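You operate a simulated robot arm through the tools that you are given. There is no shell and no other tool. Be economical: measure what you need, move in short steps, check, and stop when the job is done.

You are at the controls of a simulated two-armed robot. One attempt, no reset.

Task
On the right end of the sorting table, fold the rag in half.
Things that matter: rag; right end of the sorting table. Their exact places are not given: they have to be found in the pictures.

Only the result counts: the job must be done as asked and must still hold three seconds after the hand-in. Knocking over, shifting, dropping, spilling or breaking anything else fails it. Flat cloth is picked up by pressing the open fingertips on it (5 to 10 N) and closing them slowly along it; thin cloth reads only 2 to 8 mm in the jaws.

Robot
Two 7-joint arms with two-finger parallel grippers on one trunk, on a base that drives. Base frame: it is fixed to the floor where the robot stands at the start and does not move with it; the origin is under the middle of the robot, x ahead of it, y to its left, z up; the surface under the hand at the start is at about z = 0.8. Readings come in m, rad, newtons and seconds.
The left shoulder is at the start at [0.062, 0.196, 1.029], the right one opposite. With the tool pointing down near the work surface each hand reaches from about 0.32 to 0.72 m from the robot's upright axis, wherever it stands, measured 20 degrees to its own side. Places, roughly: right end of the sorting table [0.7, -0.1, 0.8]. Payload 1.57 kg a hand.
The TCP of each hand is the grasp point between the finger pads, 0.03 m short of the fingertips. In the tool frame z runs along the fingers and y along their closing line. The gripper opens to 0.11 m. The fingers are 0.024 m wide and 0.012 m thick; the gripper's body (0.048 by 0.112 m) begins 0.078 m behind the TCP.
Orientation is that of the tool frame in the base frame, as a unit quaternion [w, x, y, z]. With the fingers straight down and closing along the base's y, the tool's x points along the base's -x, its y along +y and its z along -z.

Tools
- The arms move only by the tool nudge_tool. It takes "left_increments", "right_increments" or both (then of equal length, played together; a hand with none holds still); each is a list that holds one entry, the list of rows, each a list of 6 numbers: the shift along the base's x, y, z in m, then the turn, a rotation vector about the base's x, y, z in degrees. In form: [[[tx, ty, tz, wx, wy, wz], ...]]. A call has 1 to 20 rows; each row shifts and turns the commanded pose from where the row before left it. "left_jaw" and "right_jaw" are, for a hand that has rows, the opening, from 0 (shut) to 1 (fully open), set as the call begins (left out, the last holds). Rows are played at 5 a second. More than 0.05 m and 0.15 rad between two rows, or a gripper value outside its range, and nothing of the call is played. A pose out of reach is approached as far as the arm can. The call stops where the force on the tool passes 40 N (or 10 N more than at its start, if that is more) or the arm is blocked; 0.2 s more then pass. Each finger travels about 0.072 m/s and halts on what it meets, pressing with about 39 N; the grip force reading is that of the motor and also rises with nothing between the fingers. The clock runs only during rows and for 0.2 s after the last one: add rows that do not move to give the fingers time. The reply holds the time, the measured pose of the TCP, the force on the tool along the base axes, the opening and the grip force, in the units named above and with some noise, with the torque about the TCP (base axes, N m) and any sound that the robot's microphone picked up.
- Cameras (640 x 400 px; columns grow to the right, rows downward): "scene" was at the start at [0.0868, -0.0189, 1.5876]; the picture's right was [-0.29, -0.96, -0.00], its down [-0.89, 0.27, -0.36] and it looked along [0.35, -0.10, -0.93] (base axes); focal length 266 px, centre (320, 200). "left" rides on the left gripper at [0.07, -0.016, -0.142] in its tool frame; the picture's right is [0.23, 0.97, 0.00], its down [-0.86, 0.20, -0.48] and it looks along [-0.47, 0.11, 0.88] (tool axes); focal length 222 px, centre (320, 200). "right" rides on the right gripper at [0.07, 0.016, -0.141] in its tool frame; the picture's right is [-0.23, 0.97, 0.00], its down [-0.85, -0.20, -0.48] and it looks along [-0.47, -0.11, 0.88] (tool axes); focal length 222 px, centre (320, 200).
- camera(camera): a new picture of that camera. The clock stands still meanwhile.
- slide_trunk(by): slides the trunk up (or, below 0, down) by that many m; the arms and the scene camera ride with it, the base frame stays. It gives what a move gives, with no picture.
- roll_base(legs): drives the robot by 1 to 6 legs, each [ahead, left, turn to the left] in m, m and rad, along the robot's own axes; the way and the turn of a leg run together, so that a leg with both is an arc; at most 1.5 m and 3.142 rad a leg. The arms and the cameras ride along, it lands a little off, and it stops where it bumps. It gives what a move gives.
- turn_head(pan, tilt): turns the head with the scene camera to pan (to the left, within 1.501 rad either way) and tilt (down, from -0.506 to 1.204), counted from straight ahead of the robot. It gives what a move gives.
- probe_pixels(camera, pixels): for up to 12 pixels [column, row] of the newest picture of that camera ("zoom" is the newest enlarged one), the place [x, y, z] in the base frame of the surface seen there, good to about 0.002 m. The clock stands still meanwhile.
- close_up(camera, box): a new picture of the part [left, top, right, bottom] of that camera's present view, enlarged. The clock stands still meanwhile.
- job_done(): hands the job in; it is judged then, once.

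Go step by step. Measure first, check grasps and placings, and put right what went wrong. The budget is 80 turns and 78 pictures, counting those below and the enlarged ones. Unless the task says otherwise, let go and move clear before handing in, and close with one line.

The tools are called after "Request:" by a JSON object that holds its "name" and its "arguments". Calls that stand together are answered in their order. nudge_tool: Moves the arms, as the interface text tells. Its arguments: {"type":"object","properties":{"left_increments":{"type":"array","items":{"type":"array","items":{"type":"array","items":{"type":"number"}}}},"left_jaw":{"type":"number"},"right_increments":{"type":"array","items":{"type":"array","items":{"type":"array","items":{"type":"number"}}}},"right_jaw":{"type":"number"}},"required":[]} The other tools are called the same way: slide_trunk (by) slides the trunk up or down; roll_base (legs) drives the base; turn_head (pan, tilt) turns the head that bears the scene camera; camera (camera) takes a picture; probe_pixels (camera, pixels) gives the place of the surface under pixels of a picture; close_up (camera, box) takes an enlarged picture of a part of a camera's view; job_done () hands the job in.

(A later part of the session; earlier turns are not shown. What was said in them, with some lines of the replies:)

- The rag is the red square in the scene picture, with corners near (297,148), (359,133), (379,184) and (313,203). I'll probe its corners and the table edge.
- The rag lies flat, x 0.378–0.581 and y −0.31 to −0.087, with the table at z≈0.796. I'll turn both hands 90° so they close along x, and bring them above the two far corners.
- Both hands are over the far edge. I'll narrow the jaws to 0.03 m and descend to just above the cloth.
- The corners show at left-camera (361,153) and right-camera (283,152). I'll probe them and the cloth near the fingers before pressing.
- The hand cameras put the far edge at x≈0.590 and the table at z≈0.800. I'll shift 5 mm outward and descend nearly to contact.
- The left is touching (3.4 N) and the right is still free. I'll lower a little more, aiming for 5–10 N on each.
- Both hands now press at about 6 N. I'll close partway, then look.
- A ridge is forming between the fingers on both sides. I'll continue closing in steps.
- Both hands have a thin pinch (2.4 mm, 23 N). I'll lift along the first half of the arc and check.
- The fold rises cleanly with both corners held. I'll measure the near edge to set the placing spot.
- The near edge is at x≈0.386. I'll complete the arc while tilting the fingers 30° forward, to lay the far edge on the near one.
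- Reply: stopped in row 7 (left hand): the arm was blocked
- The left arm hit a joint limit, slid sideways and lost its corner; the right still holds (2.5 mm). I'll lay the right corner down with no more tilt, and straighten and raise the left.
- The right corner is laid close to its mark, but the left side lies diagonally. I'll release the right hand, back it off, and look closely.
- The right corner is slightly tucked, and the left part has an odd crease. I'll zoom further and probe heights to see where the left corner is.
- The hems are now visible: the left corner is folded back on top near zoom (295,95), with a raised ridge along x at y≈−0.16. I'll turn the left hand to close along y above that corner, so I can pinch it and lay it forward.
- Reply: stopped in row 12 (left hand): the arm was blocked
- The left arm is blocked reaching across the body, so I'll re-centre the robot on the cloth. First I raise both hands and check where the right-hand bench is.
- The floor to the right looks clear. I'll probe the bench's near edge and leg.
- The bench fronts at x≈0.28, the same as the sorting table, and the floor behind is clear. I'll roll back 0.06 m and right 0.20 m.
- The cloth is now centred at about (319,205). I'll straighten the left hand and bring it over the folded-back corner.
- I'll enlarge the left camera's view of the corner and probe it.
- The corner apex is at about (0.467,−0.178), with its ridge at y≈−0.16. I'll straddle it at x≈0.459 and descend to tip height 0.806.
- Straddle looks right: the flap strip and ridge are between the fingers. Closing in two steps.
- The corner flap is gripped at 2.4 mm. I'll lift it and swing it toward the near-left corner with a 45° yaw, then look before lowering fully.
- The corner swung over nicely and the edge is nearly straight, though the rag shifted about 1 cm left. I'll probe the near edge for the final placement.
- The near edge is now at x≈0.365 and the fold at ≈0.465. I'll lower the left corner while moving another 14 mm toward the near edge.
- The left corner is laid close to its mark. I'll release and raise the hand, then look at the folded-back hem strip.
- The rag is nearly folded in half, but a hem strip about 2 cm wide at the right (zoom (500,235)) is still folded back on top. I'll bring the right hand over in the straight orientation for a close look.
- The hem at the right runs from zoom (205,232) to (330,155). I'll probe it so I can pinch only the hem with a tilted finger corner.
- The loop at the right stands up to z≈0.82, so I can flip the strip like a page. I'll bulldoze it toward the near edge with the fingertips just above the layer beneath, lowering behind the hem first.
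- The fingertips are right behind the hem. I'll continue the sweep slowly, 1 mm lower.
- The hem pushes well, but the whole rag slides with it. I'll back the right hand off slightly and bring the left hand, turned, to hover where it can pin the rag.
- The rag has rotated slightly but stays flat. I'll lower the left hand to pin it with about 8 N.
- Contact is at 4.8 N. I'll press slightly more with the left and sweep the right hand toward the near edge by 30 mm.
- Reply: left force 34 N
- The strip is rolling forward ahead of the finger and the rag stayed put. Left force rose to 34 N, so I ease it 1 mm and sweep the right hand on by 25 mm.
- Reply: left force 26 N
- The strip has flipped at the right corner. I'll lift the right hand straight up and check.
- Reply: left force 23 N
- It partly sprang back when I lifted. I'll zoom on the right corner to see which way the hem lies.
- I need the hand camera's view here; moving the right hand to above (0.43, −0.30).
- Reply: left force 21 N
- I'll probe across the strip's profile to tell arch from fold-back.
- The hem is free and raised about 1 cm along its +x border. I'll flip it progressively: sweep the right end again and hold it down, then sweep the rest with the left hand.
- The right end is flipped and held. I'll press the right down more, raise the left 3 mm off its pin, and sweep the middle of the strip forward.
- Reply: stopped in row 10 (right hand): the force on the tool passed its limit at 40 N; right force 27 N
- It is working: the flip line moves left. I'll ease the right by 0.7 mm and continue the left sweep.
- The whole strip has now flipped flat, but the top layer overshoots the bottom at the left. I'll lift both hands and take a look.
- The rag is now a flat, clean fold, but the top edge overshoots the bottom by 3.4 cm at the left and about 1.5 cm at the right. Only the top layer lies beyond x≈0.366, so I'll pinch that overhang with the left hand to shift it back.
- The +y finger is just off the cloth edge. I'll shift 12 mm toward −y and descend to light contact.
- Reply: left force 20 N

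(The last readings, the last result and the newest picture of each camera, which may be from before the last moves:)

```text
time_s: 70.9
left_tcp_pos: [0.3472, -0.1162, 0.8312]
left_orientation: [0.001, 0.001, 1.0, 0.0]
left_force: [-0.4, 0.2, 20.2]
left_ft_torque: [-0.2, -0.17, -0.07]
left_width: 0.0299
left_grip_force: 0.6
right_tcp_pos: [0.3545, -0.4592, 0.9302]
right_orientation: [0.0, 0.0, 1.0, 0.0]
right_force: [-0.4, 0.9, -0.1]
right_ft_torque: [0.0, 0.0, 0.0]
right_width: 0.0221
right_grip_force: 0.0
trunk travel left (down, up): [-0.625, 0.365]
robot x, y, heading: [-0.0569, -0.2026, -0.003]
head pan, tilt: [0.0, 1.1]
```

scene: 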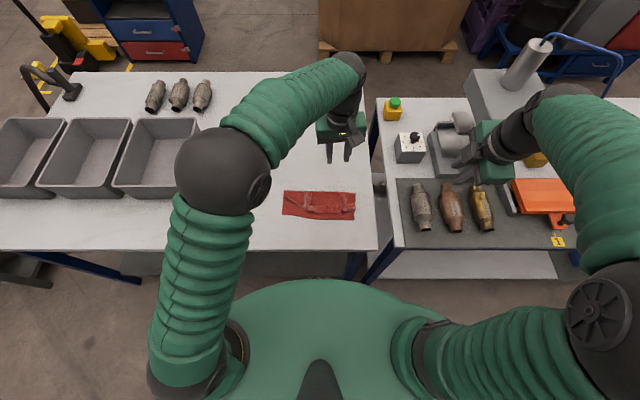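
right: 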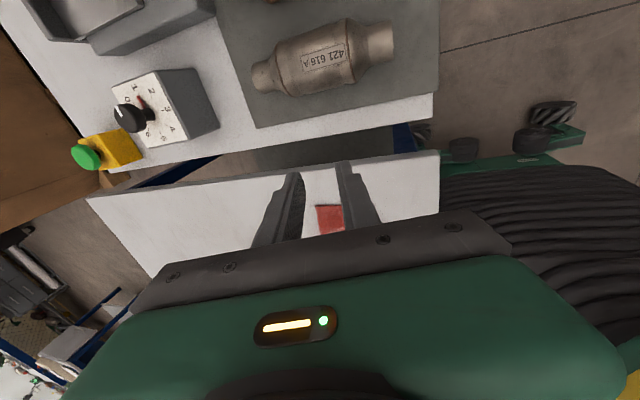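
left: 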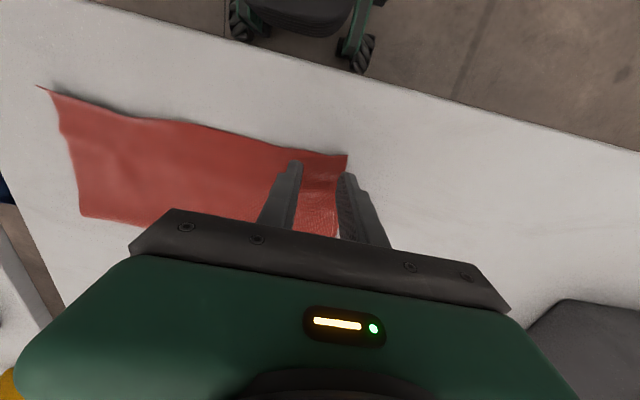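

20 N is too much; I'll ease 0.8 mm and close gradually.

Request:
{"name": "nudge_tool", "arguments": {"left_increments": [[[0, 0, 0.0008, 0, 0, 0], [0, 0, 0, 0, 0, 0], [0, 0, 0, 0, 0, 0]]]}}

Request:
{"name": "nudge_tool", "arguments": {"left_increments": [[[0, 0, 0, 0, 0, 0], [0, 0, 0, 0, 0, 0]]], "left_jaw": 0.14}}

Request:
{"name": "nudge_tool", "arguments": {"left_increments": [[[0, 0, 0, 0, 0, 0], [0, 0, 0, 0, 0, 0], [0, 0, 0, 0, 0, 0]]], "left_jaw": 0}}

Request:
{"name": "close_up", "arguments": {"camera": "left", "box": [220, 80, 440, 230]}}

```text
time_s: 71.7
left_tcp_pos: [0.3461, -0.1169, 0.8323]
left_orientation: [-0.001, 0.001, 1.0, 0.001]
left_force: [3.4, 0.4, 14.3]
left_ft_torque: [-0.18, -0.2, 0.05]
left_width: 0.0299
left_grip_force: 0.0
right_tcp_pos: [0.3552, -0.4591, 0.9318]
right_orientation: [0.0, 0.0, 1.0, 0.001]
right_force: [0.5, -0.4, -0.9]
right_ft_torque: [-0.03, 0.0, 0.02]
right_width: 0.0218
right_grip_force: 0.1
trunk travel left (down, up): [-0.625, 0.365]
robot x, y, heading: [-0.0574, -0.2009, 0.0]
head pan, tilt: [0.0, 1.1]
```

```text
time_s: 72.3
left_tcp_pos: [0.3452, -0.1154, 0.8323]
left_orientation: [0.0, 0.002, 1.0, 0.0]
left_force: [-1.4, 0.2, 13.5]
left_ft_torque: [-0.14, -0.08, 0.0]
left_width: 0.0144
left_grip_force: 0.0
right_tcp_pos: [0.3544, -0.4601, 0.9311]
right_orientation: [-0.001, 0.001, 1.0, 0.0]
right_force: [0.4, 0.9, -0.4]
right_ft_torque: [-0.04, 0.0, -0.04]
right_width: 0.0219
right_grip_force: 0.0
trunk travel left (down, up): [-0.625, 0.365]
robot x, y, heading: [-0.059, -0.1995, 0.006]
head pan, tilt: [0.0, 1.1]
```

```text
time_s: 73.1
left_tcp_pos: [0.3465, -0.1148, 0.8315]
left_orientation: [0.0, 0.001, 1.0, 0.0]
left_force: [-1.1, -0.1, 11.8]
left_ft_torque: [-0.09, -0.04, -0.02]
left_width: 0.0026
left_grip_force: 24.1
right_tcp_pos: [0.3544, -0.4595, 0.9311]
right_orientation: [0.0, -0.001, 1.0, 0.001]
right_force: [0.2, -0.6, -0.2]
right_ft_torque: [0.0, -0.02, -0.02]
right_width: 0.0221
right_grip_force: 0.1
trunk travel left (down, up): [-0.625, 0.365]
robot x, y, heading: [-0.0591, -0.1971, -0.001]
head pan, tilt: [0.0, 1.1]
```

```text
2.67 times, centred on (330, 155) of left
```

zoom: 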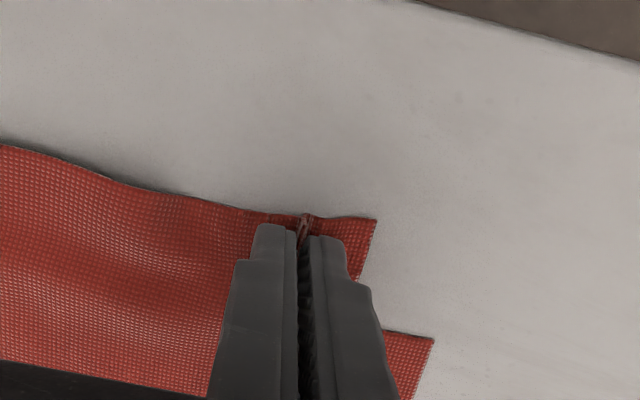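

The top layer is pinched at 2.6 mm. I'll lift it 4 cm, carry it a little past toward +x, then set it down net +30 mm in x and +7 mm in y.

Request:
{"name": "nudge_tool", "arguments": {"left_increments": [[[0, 0, 0.015, 0, 0, 0], [0.004, 0, 0.015, 0, 0, 0], [0.01, 0.002, 0.012, 0, 0, 0], [0.012, 0.002, 0.008, 0, 0, 0], [0.012, 0.002, 0, 0, 0, 0], [0.012, 0.001, 0, 0, 0, 0], [0, 0, 0, 0, 0, 0], [-0.004, 0, -0.008, 0, 0, 0], [-0.006, 0, -0.011, 0, 0, 0], [-0.006, 0, -0.011, 0, 0, 0], [-0.004, 0, -0.01, 0, 0, 0], [0, 0, -0.006, 0, 0, 0], [0, 0, 0, 0, 0, 0]]]}}

Request:
{"name": "close_up", "arguments": {"camera": "scene", "box": [270, 170, 370, 232]}}

Request:
{"name": "close_up", "arguments": {"camera": "left", "box": [120, 40, 440, 240]}}

```text
time_s: 75.9
left_tcp_pos: [0.3775, -0.1083, 0.8345]
left_orientation: [0.0, 0.002, 1.0, -0.001]
left_force: [0.3, -0.5, -0.9]
left_ft_torque: [0.03, 0.02, -0.01]
left_width: 0.0021
left_grip_force: 24.1
right_tcp_pos: [0.3547, -0.4594, 0.9304]
right_orientation: [0.0, 0.0, 1.0, 0.001]
right_force: [0.2, 0.6, -0.1]
right_ft_torque: [0.0, 0.02, 0.0]
right_width: 0.0218
right_grip_force: 0.1
trunk travel left (down, up): [-0.625, 0.365]
robot x, y, heading: [-0.0592, -0.2045, -0.001]
head pan, tilt: [0.0, 1.1]
```

```text
6.40 times, centred on (320, 201) of scene
```

zoom: 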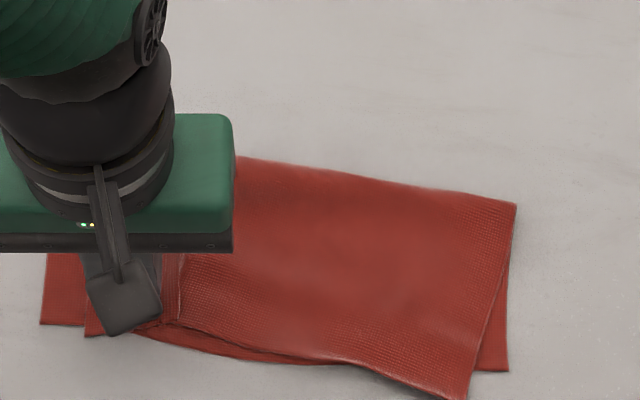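

```text
2.00 times, centred on (280, 140) of left
```

zoom: 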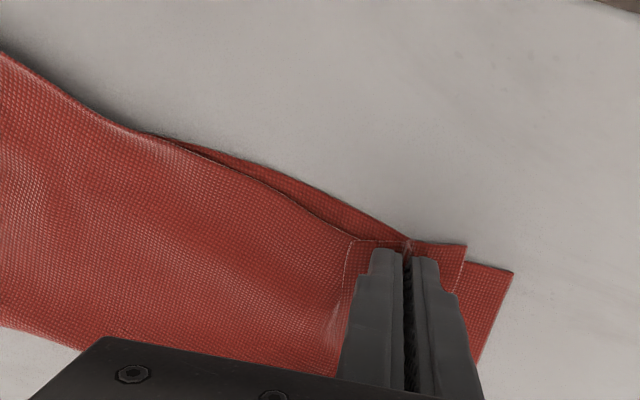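

The left corner now matches well. I'll release, lift clear and check everything.

Request:
{"name": "nudge_tool", "arguments": {"left_increments": [[[0, 0, -0.001, 0, 0, 0], [0, 0, 0, 0, 0, 0], [0, 0, 0.005, 0, 0, 0], [0, 0, 0.01, 0, 0, 0], [0, 0.01, 0.03, 0, 0, 0], [0, 0.04, 0.04, 0, 0, 0], [0, 0.045, 0.02, 0, 0, 0], [0, 0.045, 0, 0, 0, 0], [0, 0.03, 0, 0, 0, 0]]], "left_jaw": 0.3}}

Request:
{"name": "close_up", "arguments": {"camera": "scene", "box": [270, 170, 370, 232]}}

Request:
{"name": "probe_pixels", "arguments": {"camera": "zoom", "pixels": [[48, 320], [90, 330], [464, 392], [503, 366], [510, 207], [60, 165], [300, 350], [280, 170], [180, 250], [160, 300], [300, 250], [450, 300]]}}

```text
refused: row 6 steps farther than a row can; nothing moved
```

```text
6.40 times, centred on (320, 201) of scene
```

zoom: 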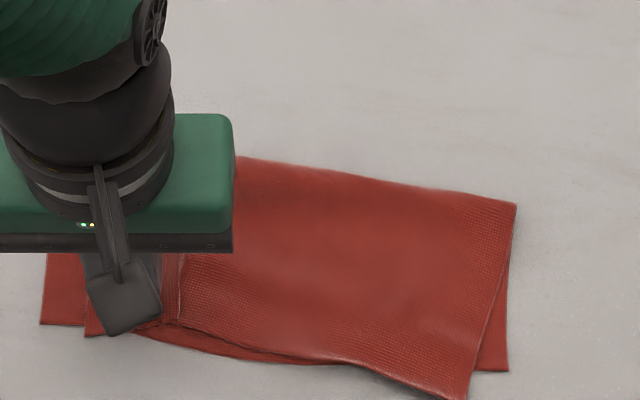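

```text
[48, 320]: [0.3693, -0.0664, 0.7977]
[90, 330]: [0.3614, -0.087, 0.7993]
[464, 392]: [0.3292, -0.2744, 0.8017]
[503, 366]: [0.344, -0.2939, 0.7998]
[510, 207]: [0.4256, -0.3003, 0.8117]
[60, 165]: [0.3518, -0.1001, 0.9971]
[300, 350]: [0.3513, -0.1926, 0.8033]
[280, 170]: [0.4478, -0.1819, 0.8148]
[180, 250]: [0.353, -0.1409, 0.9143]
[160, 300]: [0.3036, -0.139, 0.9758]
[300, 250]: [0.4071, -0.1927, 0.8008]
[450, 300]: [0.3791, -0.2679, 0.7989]
```

That call was refused because row 6 was too long a step. Repeating with shorter ones.

Request:
{"name": "nudge_tool", "arguments": {"left_increments": [[[0, 0, -0.001, 0, 0, 0], [0, 0, 0, 0, 0, 0], [0, 0, 0.005, 0, 0, 0], [0, 0, 0.01, 0, 0, 0], [0, 0.01, 0.03, 0, 0, 0], [0, 0.03, 0.035, 0, 0, 0], [0, 0.04, 0.02, 0, 0, 0], [0, 0.045, 0, 0, 0, 0], [0, 0.03, 0, 0, 0, 0]]], "left_jaw": 0.3}}

Request:
{"name": "close_up", "arguments": {"camera": "scene", "box": [270, 170, 370, 232]}}

Request:
{"name": "probe_pixels", "arguments": {"camera": "zoom", "pixels": [[48, 320], [90, 330], [464, 392], [503, 366], [510, 207], [65, 165], [300, 350], [280, 170], [180, 250], [160, 300]]}}

```text
time_s: 77.9
left_tcp_pos: [0.3786, 0.0462, 0.9329]
left_orientation: [0.0, 0.001, 1.0, -0.001]
left_force: [0.7, -0.3, -1.2]
left_ft_torque: [0.0, 0.03, 0.01]
left_width: 0.0331
left_grip_force: 0.1
right_tcp_pos: [0.355, -0.4578, 0.9318]
right_orientation: [0.0, 0.0, 1.0, 0.0]
right_force: [0.1, -0.1, 0.4]
right_ft_torque: [-0.04, -0.02, -0.01]
right_width: 0.022
right_grip_force: 0.0
trunk travel left (down, up): [-0.625, 0.365]
robot x, y, heading: [-0.0588, -0.2006, -0.001]
head pan, tilt: [0.0, 1.1]
```

```text
6.40 times, centred on (320, 201) of scene
```

zoom: 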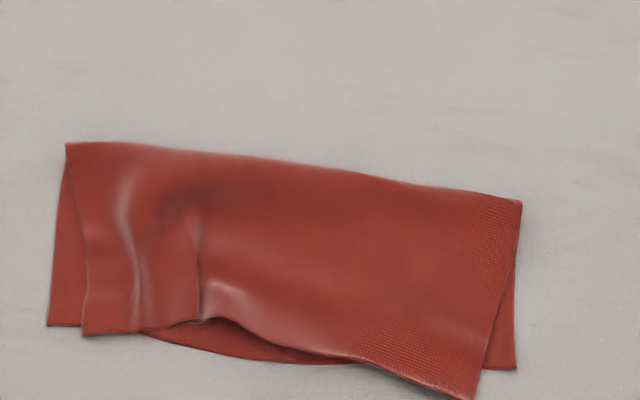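

```text
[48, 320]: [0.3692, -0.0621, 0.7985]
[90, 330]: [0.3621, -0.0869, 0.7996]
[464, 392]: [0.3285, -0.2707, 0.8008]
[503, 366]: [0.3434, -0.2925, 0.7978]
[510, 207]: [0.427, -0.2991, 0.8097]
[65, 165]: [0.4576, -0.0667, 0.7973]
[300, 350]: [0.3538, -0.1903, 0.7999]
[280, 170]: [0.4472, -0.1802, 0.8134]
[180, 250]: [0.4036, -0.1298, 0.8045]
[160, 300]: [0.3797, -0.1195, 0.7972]
```

Corners are now within about 2.3 cm, with a small pleat near zoom (140,260). I'll smooth it by pressing both hands lightly on the top layer and drawing them outward together; first I bring them down.

Request:
{"name": "nudge_tool", "arguments": {"left_increments": [[[0.001, -0.035, 0, 0, 0, 0], [0.001, -0.035, 0, 0, 0, 0], [0.001, -0.035, -0.01, 0, 0, 0], [0.001, -0.035, -0.02, 0, 0, 0], [0.001, -0.011, -0.03, 0, 0, 0], [0, 0, -0.025, 0, 0, 0], [0, 0, -0.008, 0, 0, 0], [0, 0, -0.005, 0, 0, 0], [0, 0, 0, 0, 0, 0]]], "right_increments": [[[0.002, 0.04, 0, 0, 0, 0], [0.002, 0.04, 0, 0, 0, 0], [0.002, 0.04, -0.01, 0, 0, 0], [0.002, 0.04, -0.02, 0, 0, 0], [0.002, 0.03, -0.03, 0, 0, 0], [0, 0, -0.025, 0, 0, 0], [0, 0, -0.008, 0, 0, 0], [0, 0, -0.004, 0, 0, 0], [0, 0, 0, 0, 0, 0]]], "left_jaw": 0.15, "right_jaw": 0.15}}

```text
time_s: 79.9
left_tcp_pos: [0.3805, -0.1037, 0.8357]
left_orientation: [0.0, 0.001, 1.0, 0.0]
left_force: [0.4, -0.1, 0.6]
left_ft_torque: [0.02, 0.01, -0.02]
left_width: 0.0165
left_grip_force: 0.0
right_tcp_pos: [0.3646, -0.2679, 0.8321]
right_orientation: [0.001, 0.0, 1.0, 0.0]
right_force: [-0.3, 0.4, 1.6]
right_ft_torque: [0.01, -0.03, -0.01]
right_width: 0.0168
right_grip_force: 0.0
trunk travel left (down, up): [-0.625, 0.365]
robot x, y, heading: [-0.0597, -0.1995, 0.003]
head pan, tilt: [0.0, 1.1]
```

Right is just touching and left is about 3 mm above. Lowering both to light contact.

Request:
{"name": "nudge_tool", "arguments": {"left_increments": [[[0, 0, -0.0015, 0, 0, 0], [0, 0, -0.001, 0, 0, 0], [0, 0, -0.0006, 0, 0, 0], [0, 0, 0, 0, 0, 0]]], "right_increments": [[[0, 0, -0.0003, 0, 0, 0], [0, 0, -0.0003, 0, 0, 0], [0, 0, 0, 0, 0, 0], [0, 0, 0, 0, 0, 0]]]}}

```text
time_s: 80.9
left_tcp_pos: [0.3815, -0.1028, 0.8333]
left_orientation: [0.0, 0.001, 1.0, 0.0]
left_force: [-0.5, 0.4, 0.5]
left_ft_torque: [0.01, 0.01, 0.0]
left_width: 0.0167
left_grip_force: 0.1
right_tcp_pos: [0.3633, -0.2684, 0.8321]
right_orientation: [0.0, 0.0, 1.0, 0.0]
right_force: [0.2, -0.5, -0.3]
right_ft_torque: [0.01, 0.01, -0.04]
right_width: 0.0163
right_grip_force: 0.1
trunk travel left (down, up): [-0.625, 0.365]
robot x, y, heading: [-0.0616, -0.2026, 0.002]
head pan, tilt: [0.0, 1.1]
```

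Request:
{"name": "nudge_tool", "arguments": {"left_increments": [[[0, 0, -0.0008, 0, 0, 0], [0, 0, -0.0007, 0, 0, 0], [0, 0, 0, 0, 0, 0]]], "right_increments": [[[0, 0, -0.0005, 0, 0, 0], [0, 0, -0.0004, 0, 0, 0], [0, 0, 0, 0, 0, 0]]]}}

```text
time_s: 81.7
left_tcp_pos: [0.3816, -0.1037, 0.8328]
left_orientation: [0.0, 0.001, 1.0, -0.001]
left_force: [-1.8, 0.5, 3.1]
left_ft_torque: [0.05, 0.05, -0.01]
left_width: 0.0165
left_grip_force: 0.1
right_tcp_pos: [0.363, -0.2681, 0.8338]
right_orientation: [0.0, -0.001, 1.0, 0.001]
right_force: [1.0, 0.1, 1.7]
right_ft_torque: [0.04, 0.0, 0.02]
right_width: 0.0165
right_grip_force: 0.0
trunk travel left (down, up): [-0.625, 0.365]
robot x, y, heading: [-0.0572, -0.2037, 0.002]
head pan, tilt: [0.0, 1.1]
```

Both touch lightly (3.1 N and 1.7 N). I'll press a touch more and draw outward 18 mm each.

Request:
{"name": "nudge_tool", "arguments": {"left_increments": [[[0, 0, -0.0004, 0, 0, 0], [0, 0.003, 0, 0, 0, 0], [0, 0.003, 0, 0, 0, 0], [0.001, 0.003, 0, 0, 0, 0], [0.001, 0.003, 0, 0, 0, 0], [0.001, 0.003, 0, 0, 0, 0], [0.001, 0.003, 0, 0, 0, 0], [0, 0, 0, 0, 0, 0]]], "right_increments": [[[0, 0, -0.0006, 0, 0, 0], [0.002, -0.003, 0, 0, 0, 0], [0.002, -0.003, 0, 0, 0, 0], [0.002, -0.003, 0, 0, 0, 0], [0.002, -0.003, 0, 0, 0, 0], [0.002, -0.003, 0, 0, 0, 0], [0.002, -0.003, 0, 0, 0, 0], [0, 0, 0, 0, 0, 0]]]}}

Request:
{"name": "close_up", "arguments": {"camera": "scene", "box": [270, 170, 370, 232]}}

```text
time_s: 83.5
left_tcp_pos: [0.3852, -0.0863, 0.832]
left_orientation: [0.001, 0.001, 1.0, -0.001]
left_force: [-0.9, -3.5, 15.7]
left_ft_torque: [-0.09, 0.15, 0.07]
left_width: 0.0154
left_grip_force: 0.0
right_tcp_pos: [0.375, -0.2874, 0.8329]
right_orientation: [0.0, 0.0, 1.0, 0.0]
right_force: [-0.2, -1.0, 0.1]
right_ft_torque: [0.03, 0.01, 0.0]
right_width: 0.0167
right_grip_force: 0.1
trunk travel left (down, up): [-0.625, 0.365]
robot x, y, heading: [-0.0609, -0.202, -0.004]
head pan, tilt: [0.0, 1.1]
```

```text
6.40 times, centred on (320, 201) of scene
```

zoom: 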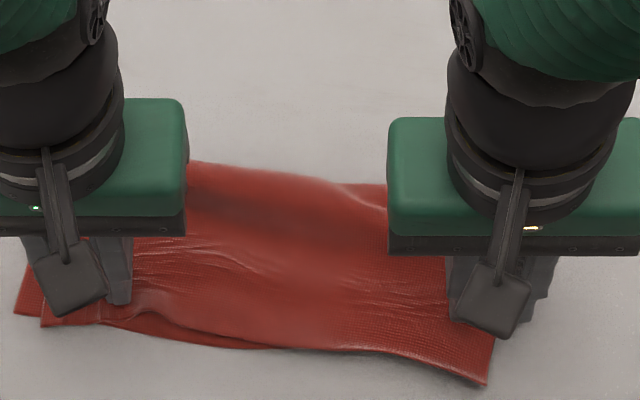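

The top is stretched and the right corners look aligned. I'll lift both hands clear and inspect.

Request:
{"name": "nudge_tool", "arguments": {"left_increments": [[[0, 0, 0.005, 0, 0, 0], [0, 0, 0.015, 0, 0, 0], [0, 0.01, 0.03, 0, 0, 0], [0, 0.03, 0.03, 0, 0, 0], [0, 0.04, 0.02, 0, 0, 0], [0, 0.04, 0, 0, 0, 0]]], "right_increments": [[[0, 0, 0.005, 0, 0, 0], [0, 0, 0.015, 0, 0, 0], [0, -0.01, 0.03, 0, 0, 0], [0, -0.03, 0.03, 0, 0, 0], [0, -0.04, 0.02, 0, 0, 0], [0, -0.04, 0, 0, 0, 0]]]}}

Request:
{"name": "close_up", "arguments": {"camera": "scene", "box": [270, 170, 370, 232]}}

```text
time_s: 84.9
left_tcp_pos: [0.3847, 0.0336, 0.9299]
left_orientation: [-0.001, 0.001, 1.0, -0.002]
left_force: [-0.7, -0.4, -0.8]
left_ft_torque: [0.01, 0.02, -0.03]
left_width: 0.0168
left_grip_force: 0.1
right_tcp_pos: [0.3776, -0.4074, 0.9312]
right_orientation: [-0.001, 0.001, 1.0, 0.0]
right_force: [-0.1, -0.4, 0.5]
right_ft_torque: [0.01, 0.02, 0.02]
right_width: 0.0164
right_grip_force: 0.0
trunk travel left (down, up): [-0.625, 0.365]
robot x, y, heading: [-0.0599, -0.1996, 0.0]
head pan, tilt: [0.0, 1.1]
```

```text
6.40 times, centred on (320, 201) of scene
```

zoom: 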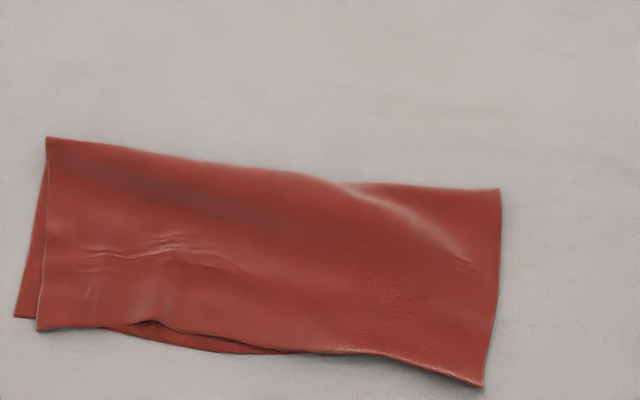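

The rag now lies flat and folded in half. The left corners are about 1–2 cm apart (zoom (25,315) and (40,330)). At the right the top layer covers the bottom corner. Both hands are open and clear, so I'm handing in.

Request:
{"name": "job_done", "arguments": {}}

```text
The job is handed in.
```

I folded the rag in half on the right end of the sorting table; the left corners are about 1–2 cm off, and the right bottom corner is hidden under the top layer, so I couldn't check its match.
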